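You operate a simulated robot arm through the tools that you are given. There is no shell and no other tool.

You run a simulated robot arm. Do the job below in one go: nothing can be reset, and whatever is moved stays where it is left.

Task
Level the small cradle to both bubbles, then lock it.
Fine: free lock knobs 1 and 2 first; both bubbles end between their bold marks; both locks end tight.

Only the result counts: the job must be done as asked and must still hold three seconds after the hand-in. Knocking over, shifting, dropping, spilling or breaking anything else fails it.

Robot
A 6-joint arm with a two-finger parallel gripper, fixed in place. Base frame: the origin is at the foot of the arm, x ahead of it, y to its left, z up. Lengths are in cm, angles in rad, forces in N, time in s.
With the tool pointing down near the work surface it reaches from about 32 to 70 cm from the base axis. Its first joint turns from -2.897 to 2.897 rad. Payload 4.1 kg.
The tool frame sits at the grasp point between the pads (the TCP): z along the fingers, y along the line on which they close. The tips reach 2.3 cm beyond it. Largest opening 9.4 cm; finger width 3.8, thickness 1; the body of the gripper, 5.4 by 9.6 cm, starts 3.9 cm behind the TCP.
Orientation is told as [roll, pitch, yaw] about the base's x, y, z axes, in that order, counted from this pose: with the fingers straight down and closing along the base's y, the tool's x points along the base's -x, its y along +y and its z along -z.

Tools
- The arm moves only by the tool nudge_tool. Its argument "plan" is a list of rows, each a list of 7 numbers: the shift along the tool's x, y, z in units of 30 mm (1.0 is 30 mm), then the turn, a rotation vector about the tool's x, y, z in units of 4 degrees (1.0 is 4 degrees), then the gripper command, from -1 (shut) to 1 (fully open), values between in proportion. In form: [[dx, dy, dz, wx, wy, wz, fingers], ...]. A call has 1 to 20 rows; each row shifts and turns the commanded pose from where the row before left it, along the tool's axes as they then stand. A call with a number of a shift or a turn outside -1 to 1 is refused whole. Rows are played at 5 a second. More than 5 cm and 0.15 rad between two rows, or a gripper value outside its range, and nothing of the call is played. A pose out of reach is approached as far as the arm can. The call stops where the force on the tool passes 40 N (or 10 N more than at its start, if that is more) or the arm is blocked; 0.2 s more then pass. Each finger travels about 4.5 cm/s and halts on what it meets, pressing with about 28 N; the grip force reading is that of the motor and also rises with nothing between the fingers. The clock runs only during rows and for 0.2 s after the last one: add rows that do not move to give the fingers time. It gives the time, the measured TCP pose, the force on the tool (base axes), the opening and the grip force at its end, in the units of the frame above (readings bear some noise), with the torque about the TCP (base axes, N m) and any sound that the robot's microphone picked up.
- Cameras (640 x 400 px; columns grow to the right, rows downward): "scene" is fixed at [39.24, 50.89, 158.98]; the picture's right is [-1.00, -0.10, 0.00], its down [-0.05, 0.46, -0.89] and it looks along [0.09, -0.88, -0.47] (base axes); focal length 311 px, centre (320, 200). "wrist" rides on the gripper at [8.6, 1.6, -7.4] in the tool frame; the picture's right is [-0.18, 0.98, 0.00], its down [-0.58, -0.11, -0.81] and it looks along [-0.79, -0.15, 0.59] (tool axes); focal length 243 px, centre (320, 200).
- camera(camera): a new picture of that camera. It takes no simulated time.
- slide_trunk(by): slides the trunk up (or, below 0, down) by that many cm; the arm rides with it, the base frame stays. It gives what a move gives, with no picture.
- locate(camera, pixels): there is no depth. For up to 12 entries [column, row, z] of the newest picture of that camera ("zoom" is the newest enlarged one), the place [x, y] in the base frame at which the ray of that pixel passes the height z, good to about 0.2 cm, but the place of the scene camera against the robot may be out by one fixed shift of up to 1.8 cm in any direction. It takes no simulated time.
- inspect(camera, box): a new picture of the part [left, top, right, bottom] of that camera's present view, enlarged. It takes no simulated time.
- finish_job(): hands the job in; it is judged then, once.

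Unless the task says otherwise, let go and move clear before handing in.

The tools are called after "Request:" as name(argument=value, ...) on one line, values as JSON. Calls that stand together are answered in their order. nudge_tool: Moves the arm, as the interface text tells. Its arguments: {"type":"object","properties":{"plan":{"type":"array","items":{"type":"array","items":{"type":"number"}}}},"required":["plan"]} The other tools are called the same way: slide_trunk (by) slides the trunk up or down; camera (camera) takes a picture; locate (camera, pixels) gives the place at which the rays of pixels pass given heights; inspect (camera, box) takes an enlarged picture of a part of a camera's view; finish_job () hands the job in.

At the start:

```text
time: 0.0
ee_pos: [20.09, -30.28, 125.92]
tool_rot: [-0.003, -0.001, 0.001]
contact_force: [0.0, 0.2, -0.5]
moment: [0.01, 0.02, -0.01]
opening: 9.42
grasp_force: 0.1
trunk travel left (down, up): [-52.5, 6.5]
```

scene: 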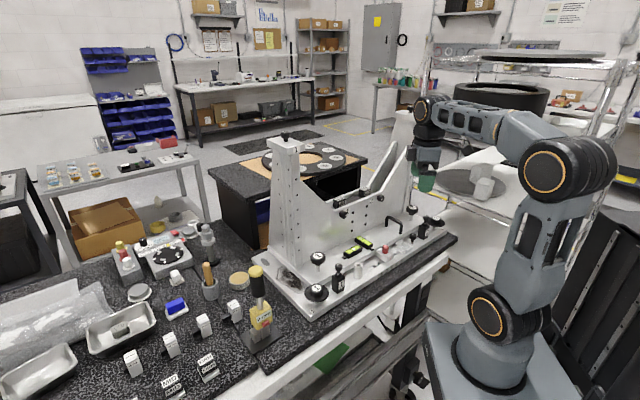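
wrist: 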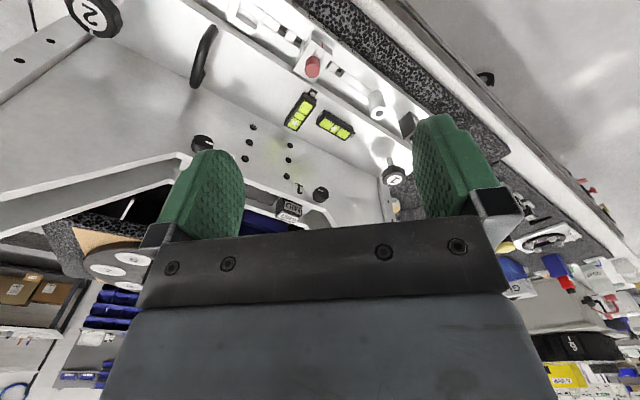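

The scene shows a metal fixture with two yellow-green bubbles near (355,245) and knobs near (317,258), (317,292), (410,210). I'll enlarge these areas first.

Request:
inspect(camera="scene", box=[240, 120, 470, 330])

Request:
inspect(camera="scene", box=[290, 200, 450, 310])

Request:
inspect(camera="wrist", box=[180, 0, 440, 200])

```text
1.90 times, centred on (355, 225) of scene
```

zoom: 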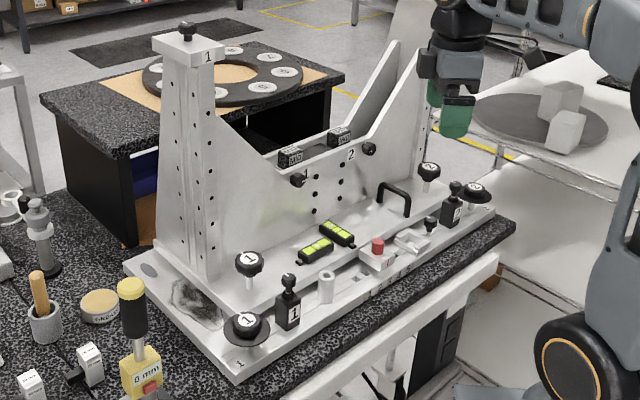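

```text
3.64 times, centred on (370, 255) of scene
```

zoom: 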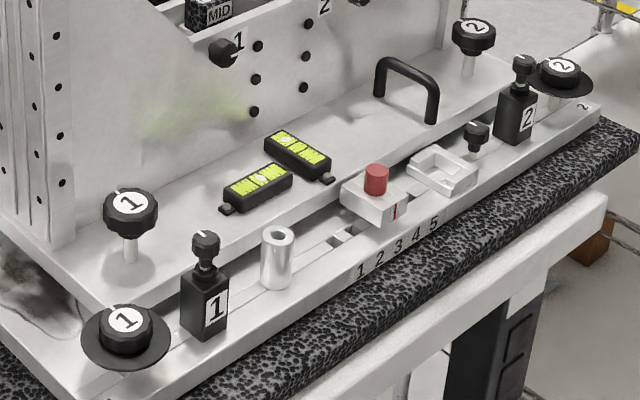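

```text
2.00 times, centred on (310, 100) of wrist
```

zoom: 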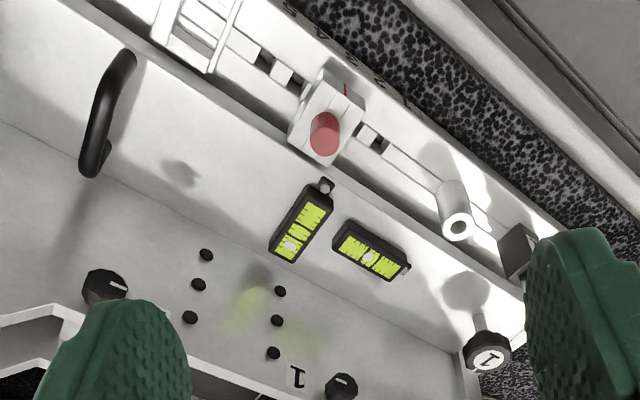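

The fixture has a lot of numbered parts. I'll triangulate knob 1, the bubbles and the red button between the two cameras to get their heights.

Request:
camera(camera="wrist")

Request:
locate(camera="wrist", pixels=[[394, 178, 80], [394, 178, 90], [394, 178, 100], [394, 178, 110], [300, 108, 80], [300, 108, 90], [300, 108, 100], [313, 66, 90], [313, 66, 100], [90, 14, 80], [90, 14, 90], [90, 14, 100]])

Request:
locate(camera="scene", pixels=[[318, 257, 80], [318, 257, 90], [318, 257, 100], [318, 257, 110], [365, 242, 80], [365, 242, 90], [365, 242, 100], [385, 246, 90], [385, 246, 100], [411, 210, 80], [411, 210, 90], [411, 210, 100]])

```text
taken
```

wrist: 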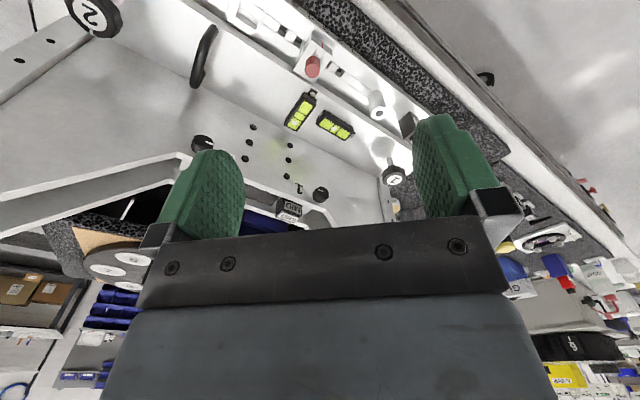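

```text
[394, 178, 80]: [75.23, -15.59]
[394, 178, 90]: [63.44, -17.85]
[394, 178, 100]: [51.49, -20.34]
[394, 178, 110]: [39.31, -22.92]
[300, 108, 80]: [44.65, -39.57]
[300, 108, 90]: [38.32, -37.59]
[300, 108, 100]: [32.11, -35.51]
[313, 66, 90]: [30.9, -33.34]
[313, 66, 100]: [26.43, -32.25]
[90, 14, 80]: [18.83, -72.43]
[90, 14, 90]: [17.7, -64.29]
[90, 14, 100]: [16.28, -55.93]
```

```text
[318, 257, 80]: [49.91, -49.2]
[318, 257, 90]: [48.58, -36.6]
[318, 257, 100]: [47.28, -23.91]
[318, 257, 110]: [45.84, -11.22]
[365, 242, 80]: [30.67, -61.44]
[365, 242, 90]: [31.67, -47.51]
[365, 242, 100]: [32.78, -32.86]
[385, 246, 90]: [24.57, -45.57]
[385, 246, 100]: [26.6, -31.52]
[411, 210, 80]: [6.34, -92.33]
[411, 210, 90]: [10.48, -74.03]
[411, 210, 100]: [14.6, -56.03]
```

Triangulation puts the bubbles near (32.5,-35.8,98.5), knob 1 near (48,-21,103) and knob 2 near (16,-56,100). I'll yaw about 42° to face the fixture and descend for a closer look.

Request:
nudge_tool(plan=[[0, 0, 0.45, 0, 0, 1, 1], [0, 0, 0.45, 0, 0, 1, 1], [0, 0, 0.45, 0, 0, 1, 1], [0, 0, 0.45, 0, 0, 1, 1], [0, 0, 0.45, 0, 0, 1, 1], [0, 0, 0.45, 0, 0, 1, 1], [0, 0, 0.45, 0, 0, 1, 1], [0, 0, 0.45, 0, 0, 1, 1], [0, 0, 0.45, 0, 0, 1, 1], [0, 0, 0.45, 0, 0, 1, 1], [0, 0, 0.45, 0, 0, 0.7, 1], [0, 0, 0, 0, 0, 0, 1]])

Request:
camera(camera="wrist")

Request:
camera(camera="scene")

```text
time: 2.6
ee_pos: [19.99, -30.25, 110.88]
tool_rot: [0.0, 0.0, -0.747]
contact_force: [-0.6, -0.1, -0.1]
moment: [-0.02, 0.01, 0.0]
opening: 9.4
grasp_force: 0.0
trunk travel left (down, up): [-52.5, 6.5]
```

```text
taken
```

wrist: 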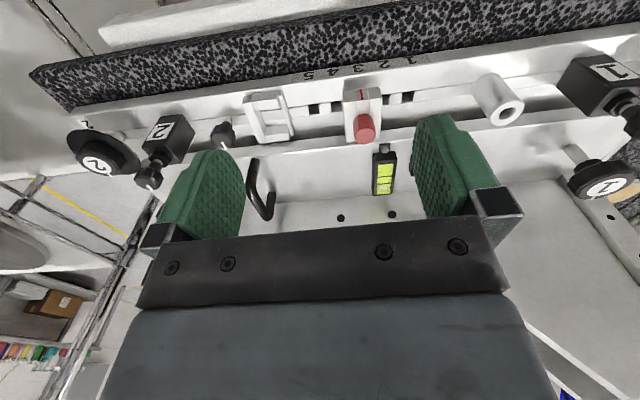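

```text
taken
```

scene: 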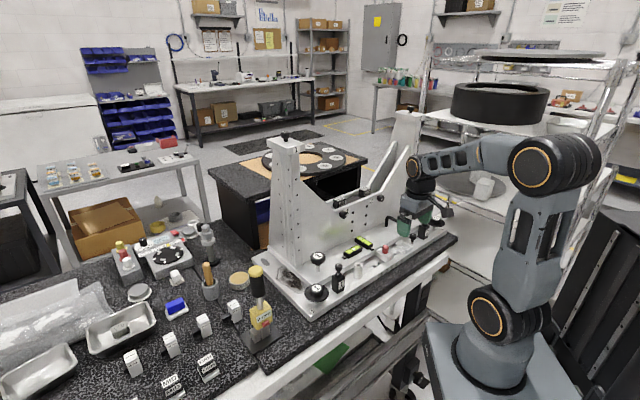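

Request:
inspect(camera="wrist", box=[40, 60, 360, 260])

Request:
inspect(camera="wrist", box=[340, 40, 640, 230])

Request:
inspect(camera="wrist", box=[320, 60, 440, 230])

Request:
inspect(camera="scene", box=[290, 230, 370, 310])

```text
2.00 times, centred on (200, 160) of wrist
```

zoom: 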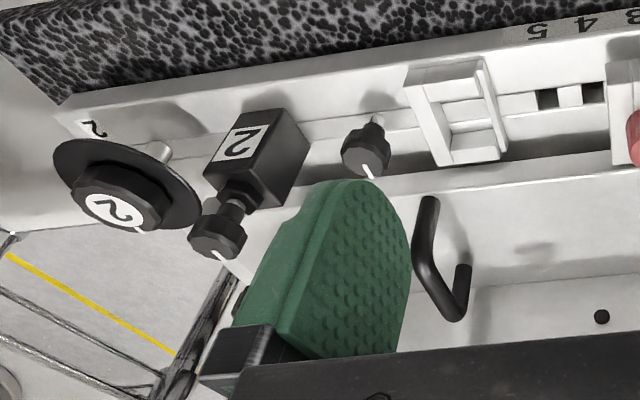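

```text
2.11 times, centred on (490, 135) of wrist
```

zoom: 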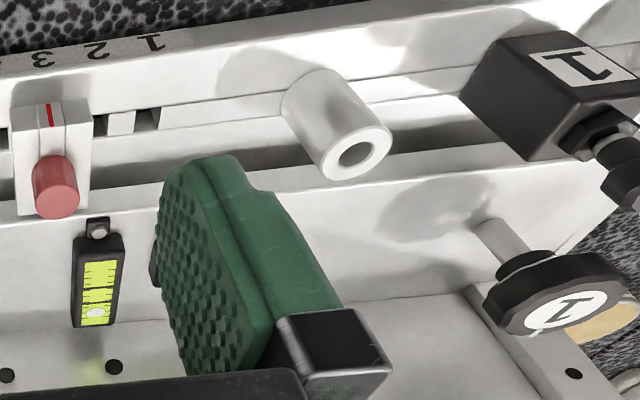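

```text
2.35 times, centred on (380, 145) of wrist
```

zoom: 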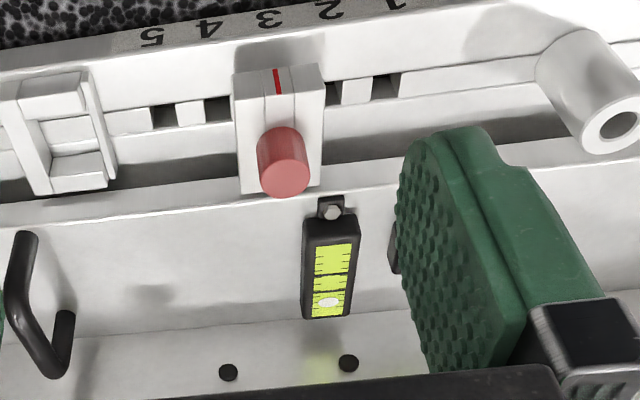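

```text
5.00 times, centred on (330, 270) of scene
```

zoom: 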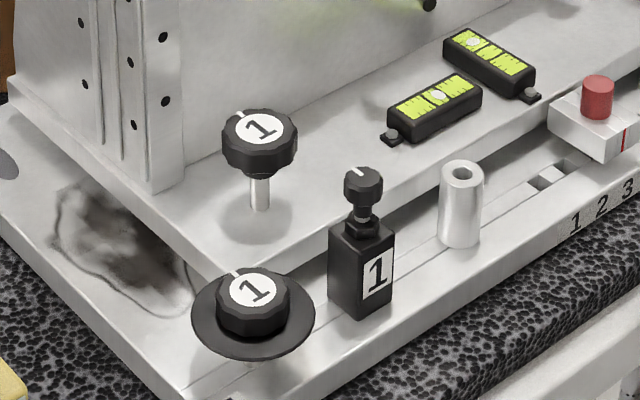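

Several candidate knob pairs are numbered 1 and 2, so I'll look at the rest of the fixture and the loose parts for hints before touching anything.

Request:
inspect(camera="scene", box=[320, 170, 400, 230])

Request:
inspect(camera="scene", box=[110, 270, 290, 400])

Request:
inspect(camera="scene", box=[100, 220, 220, 300])

Request:
inspect(camera="scene", box=[230, 120, 330, 200])

Request:
inspect(camera="scene", box=[370, 200, 460, 265])

Request:
inspect(camera="scene", box=[340, 225, 400, 265])

```text
6.67 times, centred on (360, 200) of scene
```

zoom: 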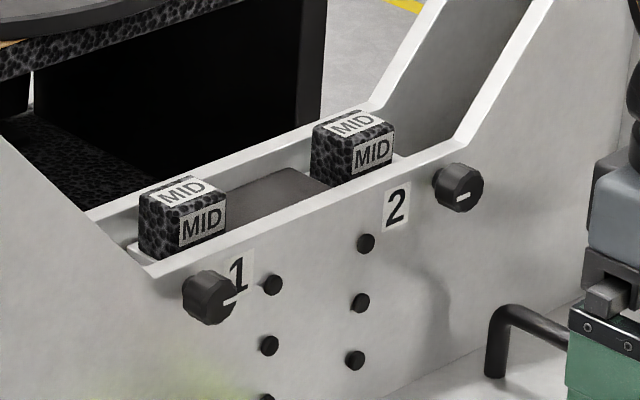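

```text
3.08 times, centred on (200, 335) of scene
```

zoom: 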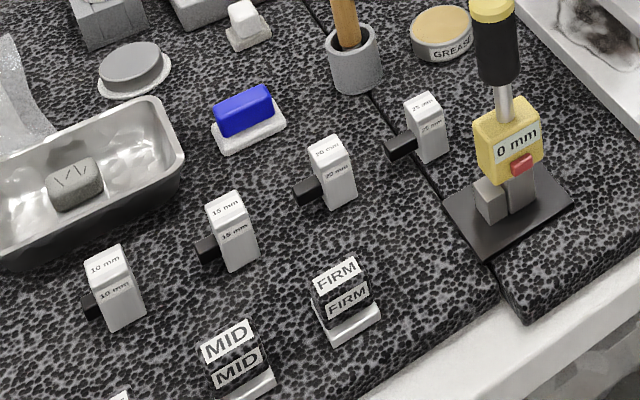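

```text
5.00 times, centred on (160, 260) of scene
```

zoom: 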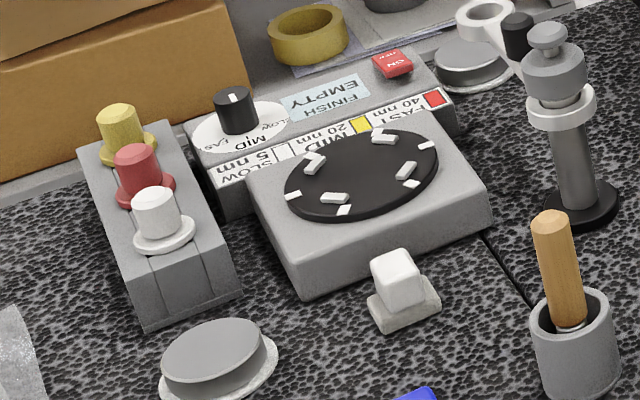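

```text
5.00 times, centred on (280, 160) of scene
```

zoom: 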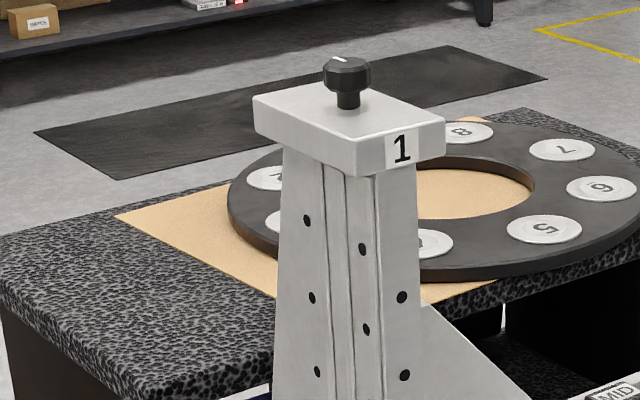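

```text
6.15 times, centred on (415, 232) of scene
```

zoom: 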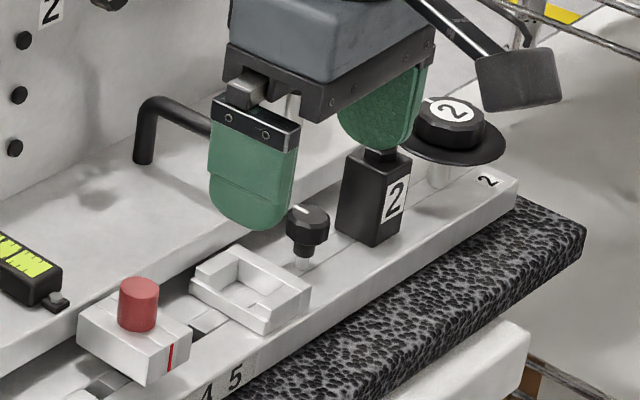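

```text
10.00 times, centred on (370, 245) of scene
```

zoom: 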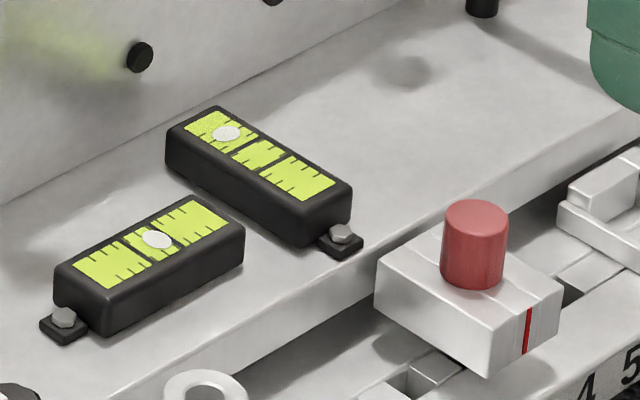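

Bubble A (zoom (157,240)) looks nearly centred, while bubble B (zoom (227,133)) sits at its far end. I need side-on views of knob group 1 to see which knobs lock and which adjust, so I'm moving the wrist camera there.

Request:
nudge_tool(plan=[[0, 0.9, 0, 0, 0, 0, 1], [0, 0.9, 0, 0, 0, 0, 1], [0, 0.9, 0, 0, 0, 0, 1], [0, 0.9, 0, 0, 0, 0, 1], [0, 0.9, 0, 0, 0, 0, 1], [0, 0.9, 0, 0, 0, 0, 1], [0, 0.9, 0, 0, 0, 0, 1], [0, 0.9, 0, 0, 0, 0, 1], [0, 0, 0.5, 0, 0, 0, 1], [0, 0, 0.5, 0, 0, 0, 1], [0, 0, 0.5, 0, 0, 0, 1], [0, 0, 0, 0, 0, 0, 1]])

Request:
camera(camera="wrist")

Request:
inspect(camera="wrist", box=[160, 0, 480, 200])

```text
time: 5.2
ee_pos: [34.78, -14.4, 106.42]
tool_rot: [-0.001, 0.0, -0.747]
contact_force: [-0.1, 0.2, 0.6]
moment: [0.02, -0.04, 0.0]
opening: 9.38
grasp_force: 0.0
trunk travel left (down, up): [-52.5, 6.5]
```

```text
taken
```

wrist: 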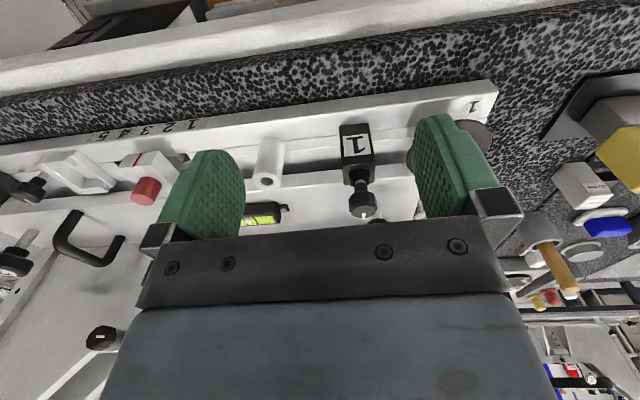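

```text
2.00 times, centred on (320, 100) of wrist
```

zoom: 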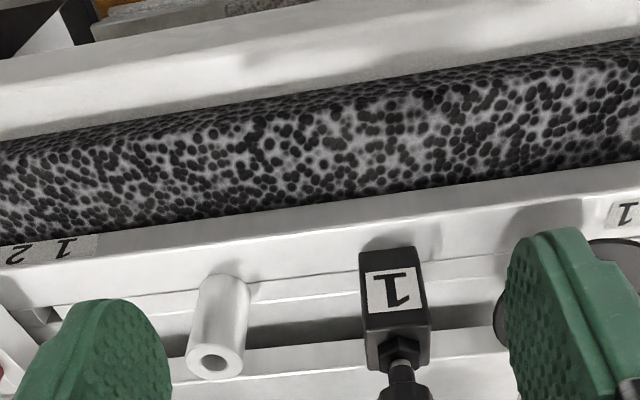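

The right finger hides flanged knob 1 at about (470,150). I'll shift further along +y to bring it into the gap.

Request:
nudge_tool(plan=[[0, 0.8, 0, 0, 0, 0, 1], [0, 0.8, 0, 0, 0, 0, 1], [0, 0, 0, 0, 0, 0, 1]])

Request:
inspect(camera="wrist", box=[160, 60, 480, 260])

Request:
inspect(camera="wrist", box=[240, 80, 430, 240])

```text
time: 6.0
ee_pos: [38.22, -10.72, 106.35]
tool_rot: [0.0, 0.001, -0.747]
contact_force: [-0.2, -0.1, 0.6]
moment: [0.0, -0.01, 0.03]
opening: 9.39
grasp_force: 0.1
trunk travel left (down, up): [-52.5, 6.5]
```

```text
2.00 times, centred on (320, 160) of wrist
```

zoom: 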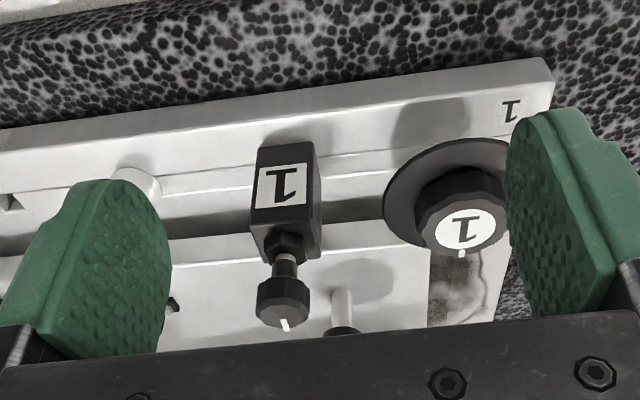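

```text
2.50 times, centred on (335, 160) of wrist
```

zoom: 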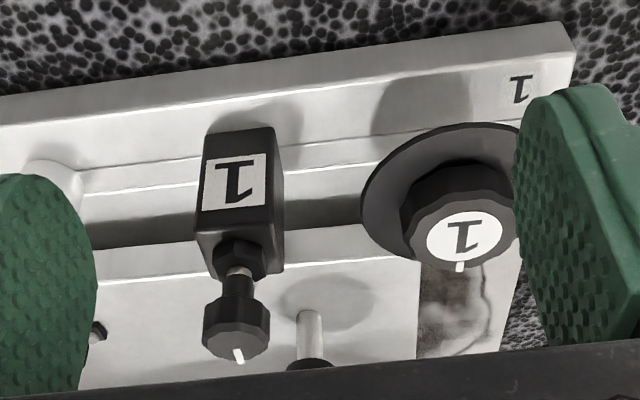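

I can see block 1 with its nut and screw, and the flanged knob on the base, but I need a lower angle to see what bears on what. I'll back off, tilt the camera flatter and lower it.

Request:
nudge_tool(plan=[[0.7, 0, 0, 0, 0, 0, 1], [0.7, 0, 0, 0, 0, 0, 1], [0.6, 0, 0, 0, 0, 0, 1], [0, 0, 0, 0, -1, 0, 1], [0, 0, 0, 0, -1, 0, 1], [0, 0, 0, 0, -1, 0, 1], [0, 0, 0, 0, -1, 0, 1], [0, 0, 0, 0, -1, 0, 1], [0, 0, 0, 0, 0, 0, 1]])

Request:
camera(camera="wrist")

Request:
inspect(camera="wrist", box=[220, 60, 440, 220])

```text
time: 8.0
ee_pos: [33.77, -6.91, 106.49]
tool_rot: [0.0, -0.351, -0.747]
contact_force: [0.4, 0.8, -0.7]
moment: [0.03, -0.02, 0.01]
opening: 9.39
grasp_force: 0.0
trunk travel left (down, up): [-52.5, 6.5]
```

```text
taken
```

wrist: 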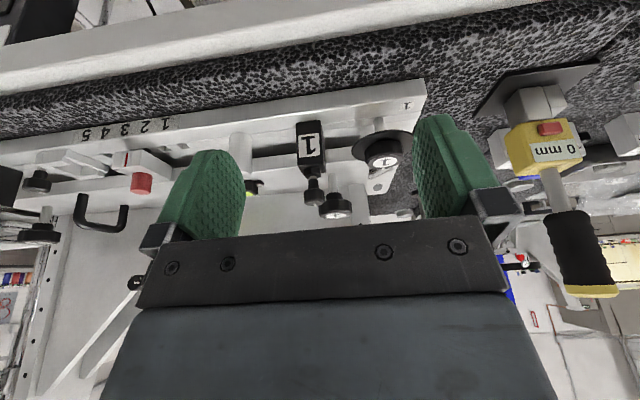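

```text
2.50 times, centred on (330, 140) of wrist
```

zoom: 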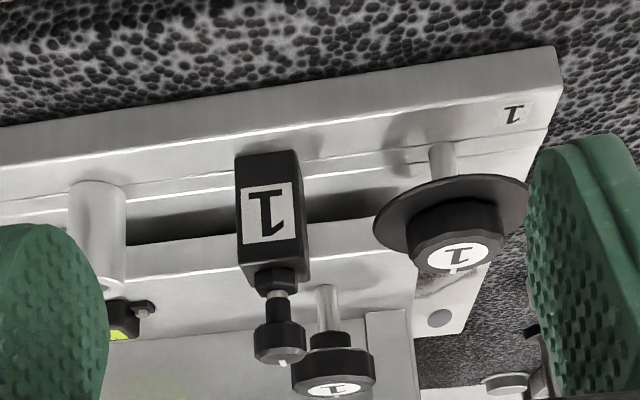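

Now the stems of the flanged and stem knobs show, at zoom (442,160) and (327,300). I'll measure heights and sizes here to work out the mechanism.

Request:
locate(camera="wrist", pixels=[[300, 40, 90], [300, 75, 90], [420, 84, 93], [378, 120, 95], [378, 120, 97], [385, 160, 100], [385, 160, 102], [312, 180, 102], [312, 200, 103], [335, 210, 103], [310, 150, 98], [235, 140, 97]])

Request:
inspect(camera="wrist", box=[270, 100, 430, 220])

Request:
locate(camera="scene", pixels=[[317, 291, 98], [317, 291, 100], [317, 291, 102], [338, 267, 100], [338, 267, 102], [338, 267, 104], [330, 315, 92], [330, 315, 94], [330, 315, 96]])

```text
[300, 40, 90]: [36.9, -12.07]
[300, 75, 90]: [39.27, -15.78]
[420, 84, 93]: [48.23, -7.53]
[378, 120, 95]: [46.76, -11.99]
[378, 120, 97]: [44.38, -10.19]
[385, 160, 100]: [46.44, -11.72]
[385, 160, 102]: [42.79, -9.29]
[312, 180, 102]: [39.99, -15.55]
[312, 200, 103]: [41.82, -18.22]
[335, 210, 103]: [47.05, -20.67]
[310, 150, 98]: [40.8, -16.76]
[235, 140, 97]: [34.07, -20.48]
```

```text
3.33 times, centred on (350, 160) of wrist
```

zoom: 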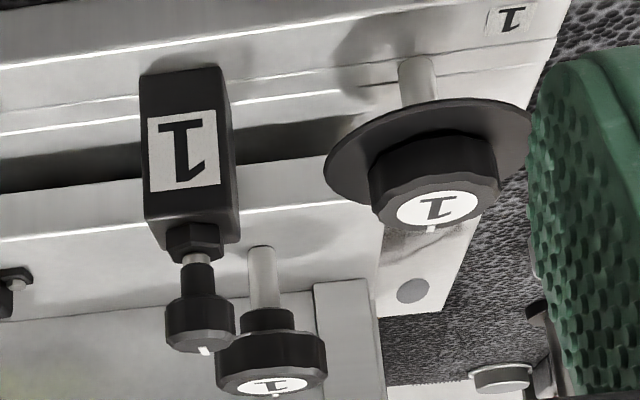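

```text
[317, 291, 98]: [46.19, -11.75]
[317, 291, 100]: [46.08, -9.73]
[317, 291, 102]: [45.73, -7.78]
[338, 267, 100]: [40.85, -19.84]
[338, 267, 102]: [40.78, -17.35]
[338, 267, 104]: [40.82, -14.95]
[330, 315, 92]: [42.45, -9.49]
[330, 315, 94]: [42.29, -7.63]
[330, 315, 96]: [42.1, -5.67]
```

Knob positions are now: flanged 1 about (46.5,-12), block knob 1 about (41,-17.5), stem knob 1 about (47.5,-21). I'll zoom tightly to see the gap under the cradle plate and the bubble marks.

Request:
inspect(camera="scene", box=[270, 250, 350, 300])

Request:
inspect(camera="scene", box=[395, 195, 455, 240])

Request:
inspect(camera="scene", box=[340, 232, 376, 258])

Request:
inspect(camera="wrist", box=[0, 110, 160, 260])

Request:
locate(camera="wrist", pixels=[[348, 187, 96], [348, 187, 98], [365, 184, 98], [335, 176, 98], [290, 195, 98]])

```text
8.00 times, centred on (310, 275) of scene
```

zoom: 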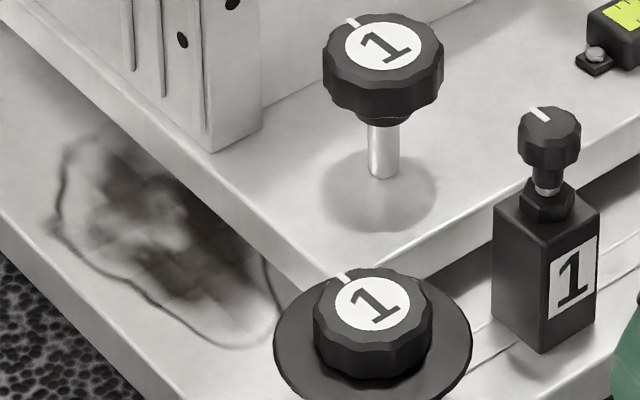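

```text
8.89 times, centred on (425, 218) of scene
```

zoom: 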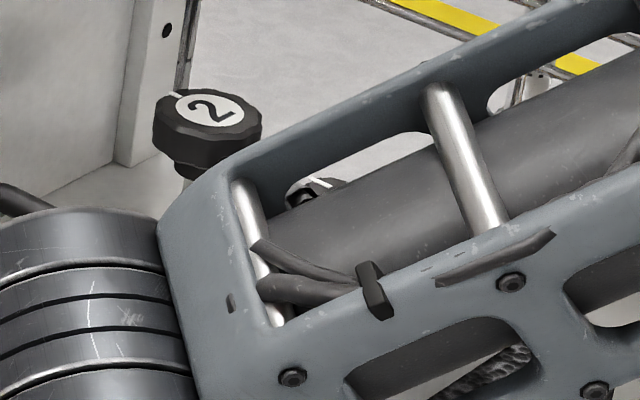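

```text
15.38 times, centred on (358, 245) of scene
```

zoom: 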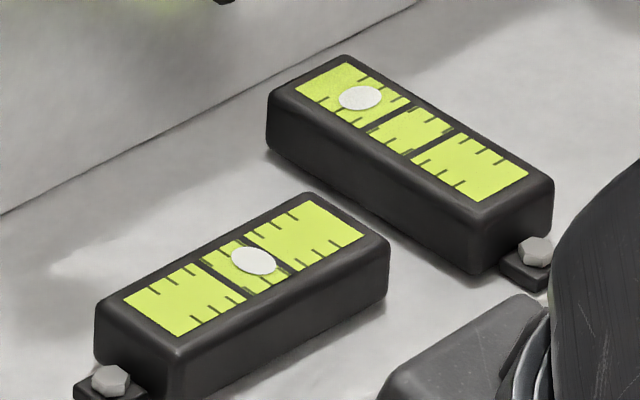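

```text
2.67 times, centred on (80, 185) of wrist
```

zoom: 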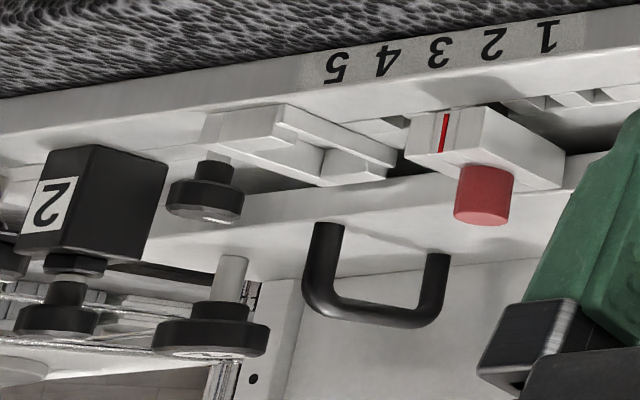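

```text
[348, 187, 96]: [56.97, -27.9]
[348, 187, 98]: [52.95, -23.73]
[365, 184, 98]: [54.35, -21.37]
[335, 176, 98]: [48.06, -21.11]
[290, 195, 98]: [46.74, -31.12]
```

Bubble A (15x zoom (254,260)) overlaps its right bold mark, and bubble B (360,97) is outside at the far end. Block knob 1 looks like a lock screw. I'll straighten the tool, rise and move above it to triangulate it.

Request:
nudge_tool(plan=[[0, 0, 0, 0, 1, 0, 1], [0, 0, 0, 0, 1, 0, 1], [0, 0, 0, 0, 1, 0, 1], [0, 0, 0, 0, 1, 0, 1], [0, 0, 0, 0, 1, 0, 1], [0, 0, -1, 0, 0, 0, 0.6], [0, 0, -1, 0, 0, 0, 0], [-0.75, -0.2, 0, 0, 0, 0, 0], [-0.75, -0.2, 0, 0, 0, 0, 0], [-0.75, -0.2, 0, 0, 0, 0, 0], [-0.75, -0.2, 0, 0, 0, 0, 0], [-0.75, -0.15, 0, 0, 0, 0, 0], [-0.5, 0, 0, 0, 0, 0, 0], [0, 0, 0, 0, 0, 0, 0]])

Request:
camera(camera="wrist")

Request:
inspect(camera="wrist", box=[220, 60, 440, 220])

```text
time: 11.0
ee_pos: [40.97, -17.71, 112.49]
tool_rot: [-0.001, 0.0, -0.746]
contact_force: [0.0, -0.4, -0.1]
moment: [0.01, -0.01, 0.0]
opening: 4.68
grasp_force: 0.0
trunk travel left (down, up): [-52.5, 6.5]
```

```text
taken
```

wrist: 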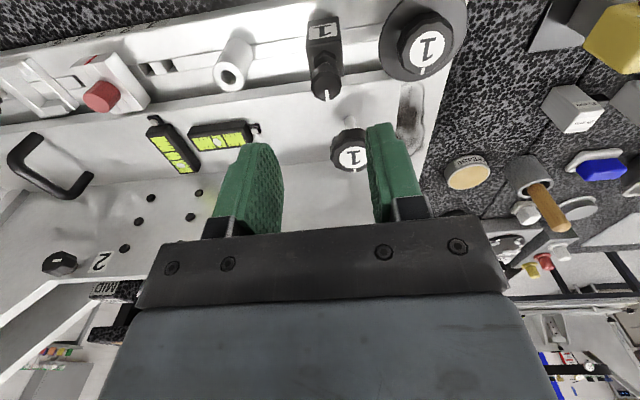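

```text
2.50 times, centred on (330, 140) of wrist
```

zoom: 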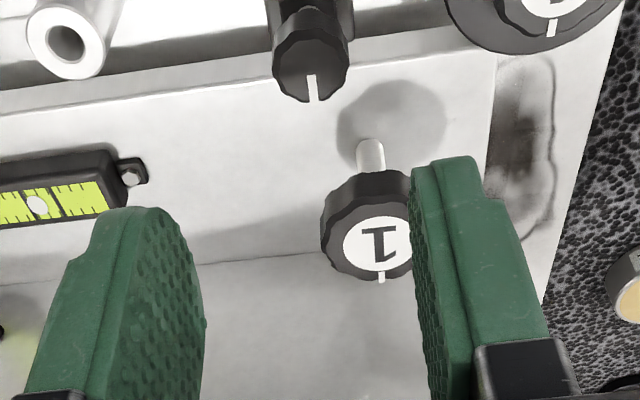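

The new view agrees with the earlier ones: block knob 1 top is about (41.9,-18.25,103), stem knob 1 about (47.4,-21.5,103.3), flanged knob 1 about (47.3,-12.5,99.6). I'll descend over block knob 1 with the fingers at about 4.7 cm.

Request:
nudge_tool(plan=[[-0.35, 0.08, 0, 0, 0, 0, 0], [0, 0, 0.7, 0, 0, 0, 0], [0, 0, 0.7, 0, 0, 0, 0], [0, 0, 0.6, 0, 0, 0, 0], [0, 0, 0, 0, 0, 0, 0]])

Request:
inspect(camera="wrist", box=[200, 60, 440, 240])

```text
time: 12.2
ee_pos: [41.86, -18.15, 106.33]
tool_rot: [0.001, 0.0, -0.747]
contact_force: [0.0, 0.2, 0.3]
moment: [0.01, 0.01, 0.02]
opening: 4.71
grasp_force: 0.2
trunk travel left (down, up): [-52.5, 6.5]
```

```text
2.22 times, centred on (320, 150) of wrist
```

zoom: 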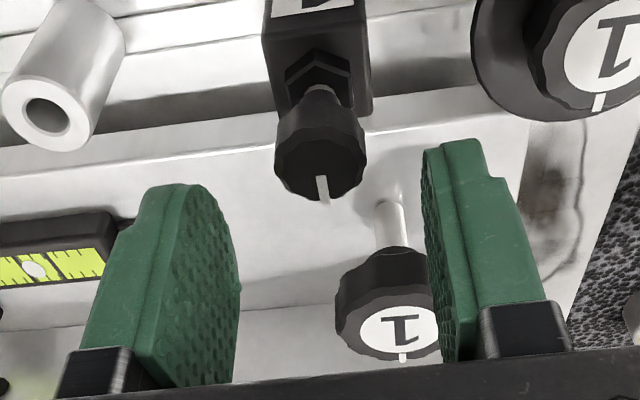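

Knob 1's top (zoom (320,160)) lies right under the TCP. I'll descend to z≈103.6 and close.

Request:
nudge_tool(plan=[[0, 0, 0.45, 0, 0, 0, 0], [0, 0, 0.45, 0, 0, 0, 0], [0, 0, 0, 0, 0, 0, -0.2], [0, 0, 0, 0, 0, 0, -0.6], [0, 0, 0, 0, 0, 0, -1], [0, 0, 0, 0, 0, 0, -1], [0, 0, 0, 0, 0, 0, -1]])

Request:
inspect(camera="wrist", box=[200, 60, 440, 240])

```text
time: 13.8
ee_pos: [42.08, -18.21, 103.7]
tool_rot: [-0.001, 0.001, -0.746]
contact_force: [5.3, 6.1, -2.8]
moment: [0.27, -0.37, -0.03]
opening: 2.18
grasp_force: 44.8
trunk travel left (down, up): [-52.5, 6.5]
```

```text
2.22 times, centred on (320, 150) of wrist
```

zoom: 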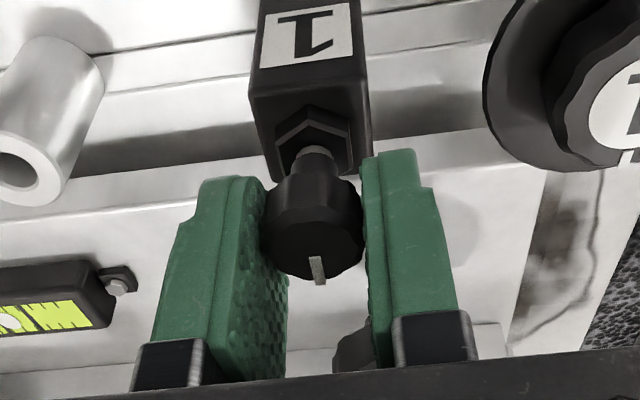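

The knob is held (opening 2.18) with an 8 N side load, so I'll shift slightly along +y. Then I'll try a small counter-clockwise turn and watch the torque.

Request:
nudge_tool(plan=[[0, 0.04, 0, 0, 0, 0, -1], [0, 0, 0, 0, 0, -1, -1], [0, 0, 0, 0, 0, -1, -1], [0, 0, 0, 0, 0, 0, -1]])

Request:
inspect(camera="wrist", box=[200, 60, 440, 240])

```text
time: 14.8
ee_pos: [41.98, -18.09, 103.73]
tool_rot: [0.002, 0.001, -0.608]
contact_force: [-2.9, 0.9, -8.9]
moment: [-0.59, -0.99, 0.01]
opening: 2.18
grasp_force: 45.4
trunk travel left (down, up): [-52.5, 6.5]
```

```text
2.22 times, centred on (320, 150) of wrist
```

zoom: 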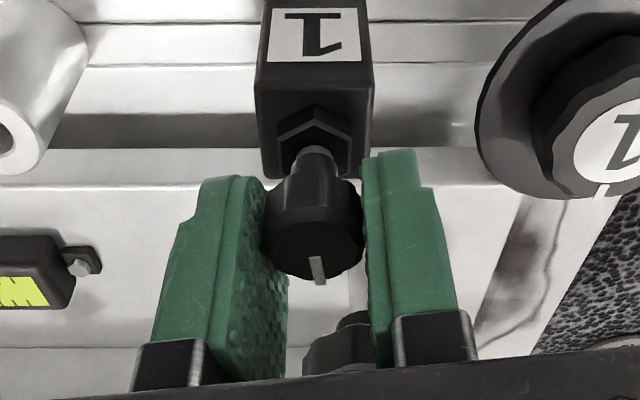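

The knob turned freely with the gripper (8° with about 0 N m left). I'll check the bubbles in the scene before going on.

Request:
inspect(camera="scene", box=[340, 232, 376, 258])

Request:
inspect(camera="scene", box=[290, 200, 450, 310])

```text
15.38 times, centred on (358, 245) of scene
```

zoom: 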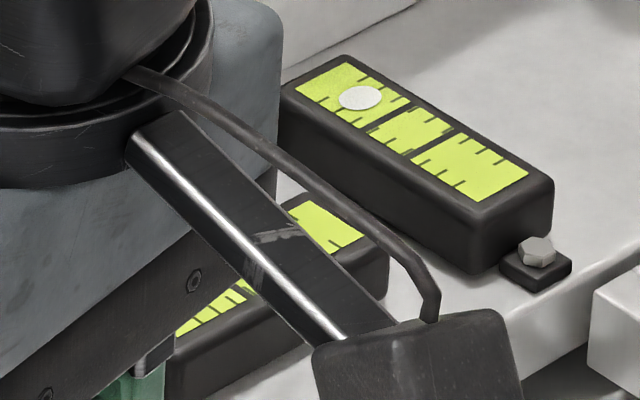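

```text
3.64 times, centred on (370, 255) of scene
```

zoom: 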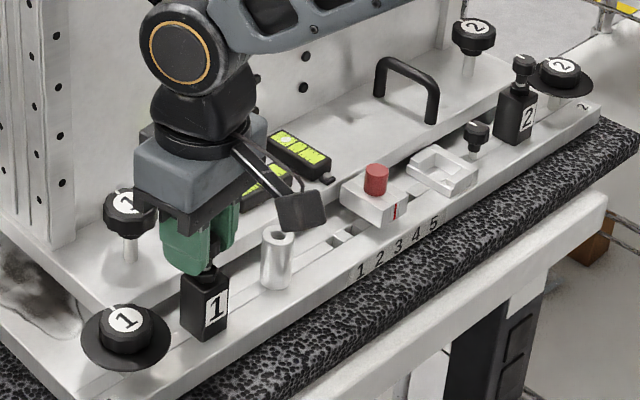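

Bubble B hasn't moved (360,97), so this knob behaves like a lock, not an adjuster. I'll keep loosening counter-clockwise and watch the torque and sounds.

Request:
nudge_tool(plan=[[0, 0, 0, 0, 0, -1, -1], [0, 0, 0, 0, 0, -1, -1], [0, 0, 0, 0, 0, -1, -1], [0, 0, 0, 0, 0, -1, -1], [0, 0, 0, 0, 0, -1, -1], [0, 0, 0, 0, 0, -1, -1]])

Request:
inspect(camera="wrist", box=[200, 60, 440, 240])

```text
time: 16.2
ee_pos: [42.26, -17.91, 103.77]
tool_rot: [0.0, -0.001, -0.187]
contact_force: [9.7, 22.8, -16.5]
moment: [0.18, -0.13, -0.76]
opening: 2.15
grasp_force: 45.0
trunk travel left (down, up): [-52.5, 6.5]
```

```text
2.22 times, centred on (320, 150) of wrist
```

zoom: 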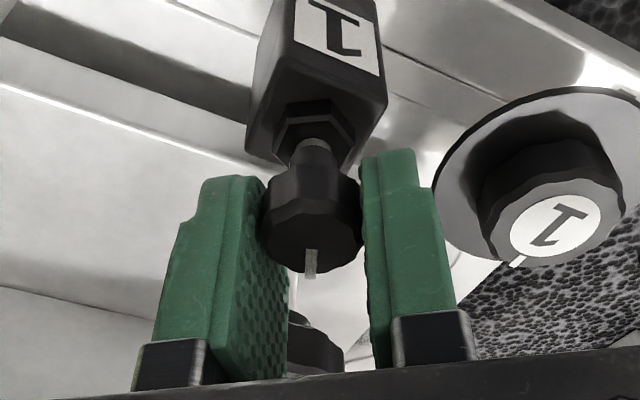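

The knob has turned about 32° now, with a 24 N side load and -0.76 N m. I'll relieve the side load with a small shift along +y and rest before reading again.

Request:
nudge_tool(plan=[[0, 0.04, 0, 0, 0, 0, -1], [0, 0, 0, 0, 0, 0, -1], [0, 0, 0, 0, 0, 0, -1]])

Request:
inspect(camera="wrist", box=[200, 60, 440, 240])

```text
time: 17.0
ee_pos: [42.25, -17.81, 103.78]
tool_rot: [-0.003, 0.0, -0.188]
contact_force: [7.7, 18.1, -21.8]
moment: [-0.21, -1.26, -0.5]
opening: 2.12
grasp_force: 44.8
trunk travel left (down, up): [-52.5, 6.5]
```

```text
2.22 times, centred on (320, 150) of wrist
```

zoom: 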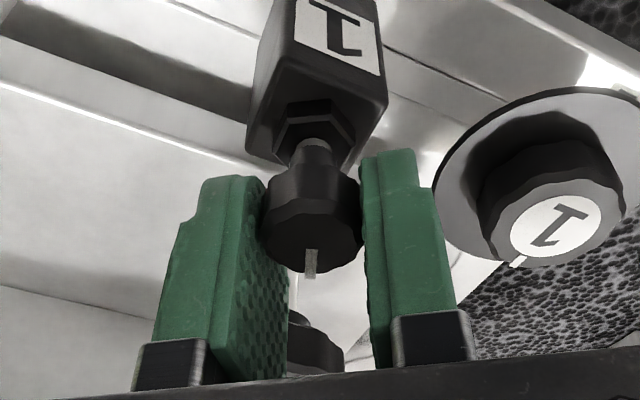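

The side load eased to about 20 N but the z force grew to -22 N. I'll make small relief moves along z and +y to see which way the knob wants to travel.

Request:
nudge_tool(plan=[[0, 0, 0.04, 0, 0, 0, -1], [0, 0, 0, 0, 0, 0, -1]])

Request:
nudge_tool(plan=[[0, 0.06, 0, 0, 0, 0, -1], [0, 0, 0, 0, 0, 0, -1]])

```text
time: 17.6
ee_pos: [42.35, -17.84, 103.61]
tool_rot: [-0.002, -0.002, -0.188]
contact_force: [12.0, 18.3, -0.6]
moment: [0.5, 1.22, -0.44]
opening: 2.15
grasp_force: 45.9
trunk travel left (down, up): [-52.5, 6.5]
```

```text
time: 18.2
ee_pos: [42.23, -17.78, 103.7]
tool_rot: [-0.004, -0.004, -0.187]
contact_force: [13.5, 4.5, 11.4]
moment: [0.22, 1.09, -0.22]
opening: 2.14
grasp_force: 44.9
trunk travel left (down, up): [-52.5, 6.5]
```

Downward relief zeroed the z load, so that was arm drift and not thread travel. I'll keep turning counter-clockwise and check the torque partway.

Request:
nudge_tool(plan=[[0, 0, 0, 0, 0, -1, -1], [0, 0, 0, 0, 0, -1, -1], [0, 0, 0, 0, 0, -1, -1], [0, 0, 0, 0, 0, -1, -1], [0, 0, 0, 0, 0, 0, -1]])

Request:
nudge_tool(plan=[[0, 0, 0, 0, 0, -1, -1], [0, 0, 0, 0, 0, -1, -1], [0, 0, 0, 0, 0, -1, -1], [0, 0, 0, 0, 0, -1, -1]])

Request:
inspect(camera="wrist", box=[200, 60, 440, 240])

```text
time: 19.4
ee_pos: [42.1, -17.65, 103.65]
tool_rot: [0.0, 0.002, 0.093]
contact_force: [5.8, 9.9, 12.7]
moment: [0.42, -0.05, -0.28]
opening: 2.18
grasp_force: 45.1
trunk travel left (down, up): [-52.5, 6.5]
```

```text
time: 20.4
ee_pos: [42.11, -17.45, 103.65]
tool_rot: [0.001, 0.004, 0.371]
contact_force: [1.0, 30.7, -1.3]
moment: [0.15, -0.21, -0.69]
opening: 2.18
grasp_force: 44.9
trunk travel left (down, up): [-52.5, 6.5]
```

```text
2.22 times, centred on (320, 150) of wrist
```

zoom: 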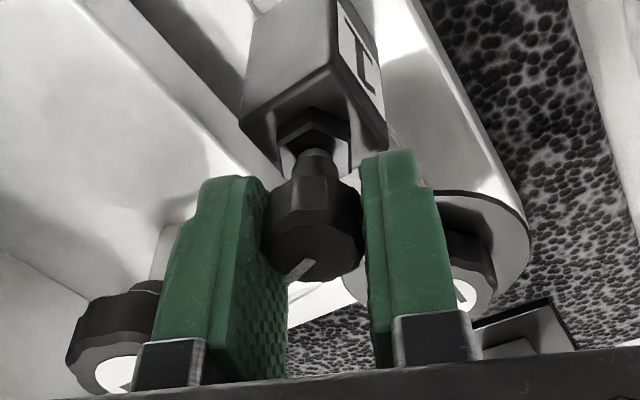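

The pointer now sits at lower-left (300,268) relative to the fingers, so the knob stopped and my grip slipped. I'll open, lift and look at its actual angle.

Request:
nudge_tool(plan=[[0, 0, 0, 0, 0, 0, -0.3], [0, 0, 0, 0, 0, 0, 0], [0, 0, 0, 0, 0, 0, 0], [0, 0, -0.9, 0, 0, 0, 0], [0, 0, -0.9, 0, 0, 0, 0], [0, 0, -0.9, 0, 0, 0, 0]])

Request:
inspect(camera="wrist", box=[200, 0, 440, 180])

Request:
inspect(camera="scene", box=[290, 240, 370, 300])

```text
time: 21.8
ee_pos: [42.1, -17.9, 111.72]
tool_rot: [0.0, 0.002, 0.37]
contact_force: [-0.1, -0.6, -0.3]
moment: [0.03, -0.02, 0.02]
opening: 4.68
grasp_force: 0.1
trunk travel left (down, up): [-52.5, 6.5]
```

```text
2.22 times, centred on (320, 90) of wrist
```

zoom: 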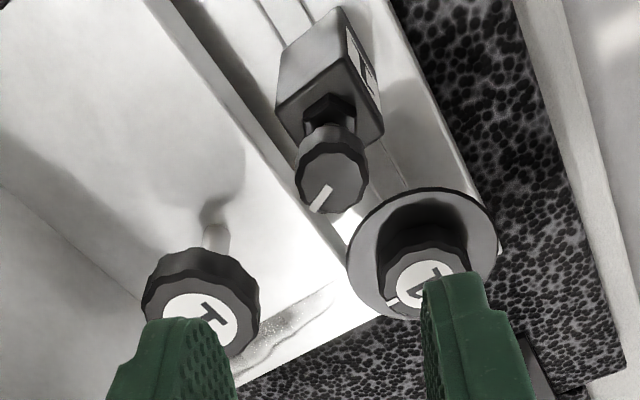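

```text
6.67 times, centred on (330, 270) of scene
```

zoom: 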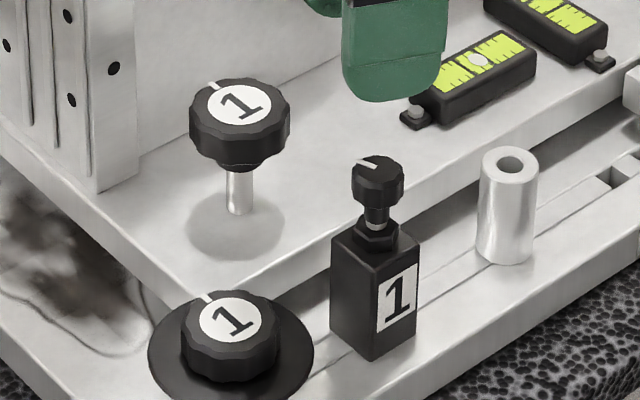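

Comparing pointer marks, knob 1 did rotate about 25-30° CCW before slipping, and the side loads imply its true centre is about (41.4,-17.55). I'll re-grip centred there and feel for a real stop.

Request:
nudge_tool(plan=[[0, 0, 0, 0, 0, 1, 0], [0, 0, 0, 0, 0, 1, 0], [0, 0, 0, 0, 0, 1, 0], [0, 0, 0, 0, 0, 1, 0], [0, 0, 0, 0, 0, 1, 0], [0, 0, 0, 0, 0, 1, 0], [0, 0, 0, 0, 0, 1, 0], [0, 0, 0, 0, 0, 1, 0], [0, 0, 0, 0, 0, 1, 0], [0, 0, 0, 0, 0, 1, 0], [0, 0, 0, 0, 0, 1, 0], [0, 0, 0, 0, 0, 1, 0], [0, 0, 0, 0, 0, 1, 0], [0, 0, 0, 0, 0, 1, 0], [0, 0, 0, 0, 0, 1, 0], [0, 0, 0, 0, 0, 1, 0], [0.25, -0.07, 0, 0, 0, 0, 0], [0, 0, 0, 0, 0, 0, 0]])

Request:
inspect(camera="wrist", box=[200, 20, 440, 200])

```text
time: 25.6
ee_pos: [41.43, -17.47, 111.79]
tool_rot: [0.0, -0.001, -0.747]
contact_force: [-0.2, 0.4, -0.2]
moment: [0.0, 0.02, 0.02]
opening: 4.71
grasp_force: 0.0
trunk travel left (down, up): [-52.5, 6.5]
```

```text
2.22 times, centred on (320, 110) of wrist
```

zoom: 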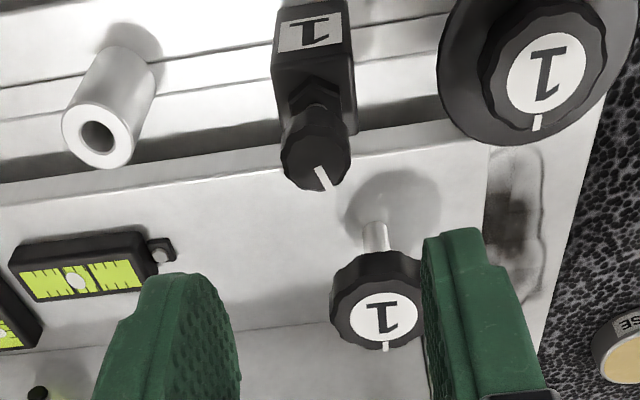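

The knob's top (zoom (313,160), about px (317,92)) coincides with the TCP axis at z=104. Its pointer is about 25° CCW of the others. I'll descend, grip and turn CCW again.

Request:
nudge_tool(plan=[[0, 0, 0.9, 0, 0, 0, 0], [0, 0, 0.9, 0, 0, 0, 0], [0, 0, 0.87, 0, 0, 0, 0], [0, 0, 0, 0, 0, 0, -0.3], [0, 0, 0, 0, 0, 0, -0.6], [0, 0, 0, 0, 0, 0, -1], [0, 0, 0, 0, 0, 0, -1]])

Request:
nudge_tool(plan=[[0, 0, 0, 0, 0, -1, -1], [0, 0, 0, 0, 0, -1, -1], [0, 0, 0, 0, 0, -1, -1], [0, 0, 0, 0, 0, 0, -1]])

Request:
inspect(camera="wrist", box=[200, 60, 440, 240])

```text
time: 27.2
ee_pos: [41.29, -17.46, 103.75]
tool_rot: [0.0, 0.001, -0.747]
contact_force: [-8.0, -5.6, -3.2]
moment: [-0.48, -0.17, -0.05]
opening: 2.17
grasp_force: 45.1
trunk travel left (down, up): [-52.5, 6.5]
```

```text
time: 28.2
ee_pos: [41.22, -17.45, 103.72]
tool_rot: [0.0, 0.001, -0.539]
contact_force: [-20.6, -9.8, -7.7]
moment: [-0.23, 0.62, -0.5]
opening: 2.15
grasp_force: 45.2
trunk travel left (down, up): [-52.5, 6.5]
```

```text
2.22 times, centred on (320, 150) of wrist
```

zoom: 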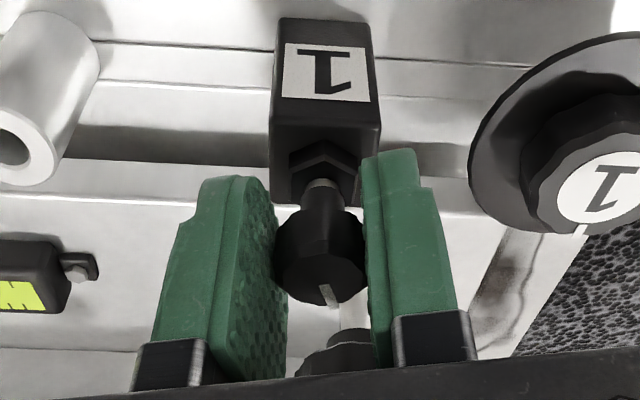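

A steady -0.5 N m after only 12° means knob 1 is at a real CCW stop. I'll turn clockwise to find where its other end lies.

Request:
nudge_tool(plan=[[0, 0, 0, 0, 0, 1, -1], [0, 0, 0, 0, 0, 1, -1], [0, 0, 0, 0, 0, 1, -1], [0, 0, 0, 0, 0, 0, -1]])

Request:
nudge_tool(plan=[[0, 0, 0, 0, 0, 1, -1], [0, 0, 0, 0, 0, 1, -1], [0, 0, 0, 0, 0, 1, -1], [0, 0, 0, 0, 0, 0, -1]])

Request:
inspect(camera="wrist", box=[200, 60, 440, 240])

```text
time: 29.2
ee_pos: [41.17, -17.43, 103.81]
tool_rot: [0.001, 0.0, -0.747]
contact_force: [-23.7, -10.9, -15.0]
moment: [-0.23, 0.39, -0.09]
opening: 2.18
grasp_force: 44.6
trunk travel left (down, up): [-52.5, 6.5]
```

```text
time: 30.2
ee_pos: [41.28, -17.36, 103.88]
tool_rot: [-0.001, 0.001, -0.956]
contact_force: [-17.7, -4.7, -19.0]
moment: [-0.08, -0.04, -0.1]
opening: 2.14
grasp_force: 45.3
trunk travel left (down, up): [-52.5, 6.5]
```

```text
2.22 times, centred on (320, 150) of wrist
```

zoom: 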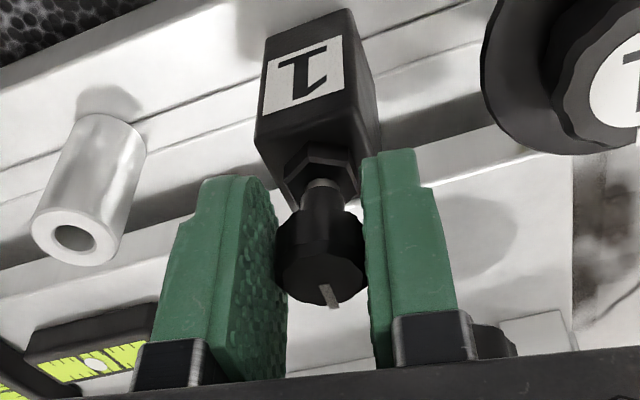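

The knob followed freely clockwise (torque about -0.1). I'll keep turning clockwise to find the tight end.

Request:
nudge_tool(plan=[[0, 0, 0, 0, 0, 1, -1], [0, 0, 0, 0, 0, 1, -1], [0, 0, 0, 0, 0, 1, -1], [0, 0, 0, 0, 0, 0, -1]])

Request:
nudge_tool(plan=[[0, 0, 0, 0, 0, 1, -1], [0, 0, 0, 0, 0, 1, -1], [0, 0, 0, 0, 0, 1, -1], [0, 0, 0, 0, 0, 0, -1]])

Request:
inspect(camera="wrist", box=[200, 60, 440, 240])

```text
time: 31.2
ee_pos: [41.3, -17.36, 103.73]
tool_rot: [-0.003, 0.004, -1.166]
contact_force: [-18.1, 2.2, -21.4]
moment: [-0.42, -0.38, -0.04]
opening: 2.17
grasp_force: 45.1
trunk travel left (down, up): [-52.5, 6.5]
```

```text
time: 32.2
ee_pos: [41.41, -17.36, 103.64]
tool_rot: [-0.003, 0.001, -1.378]
contact_force: [-15.4, 4.4, -22.5]
moment: [0.66, -0.25, -0.06]
opening: 2.17
grasp_force: 45.4
trunk travel left (down, up): [-52.5, 6.5]
```

```text
2.22 times, centred on (320, 150) of wrist
```

zoom: 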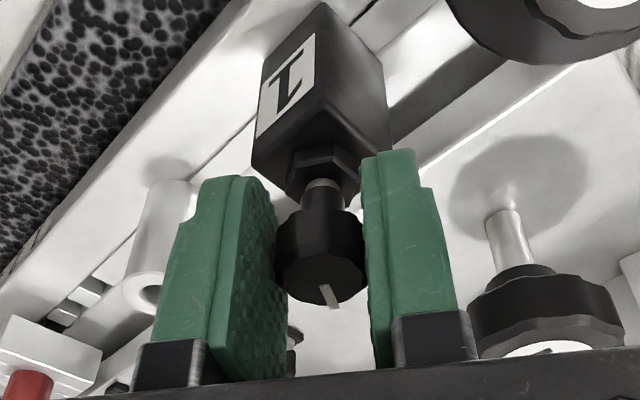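

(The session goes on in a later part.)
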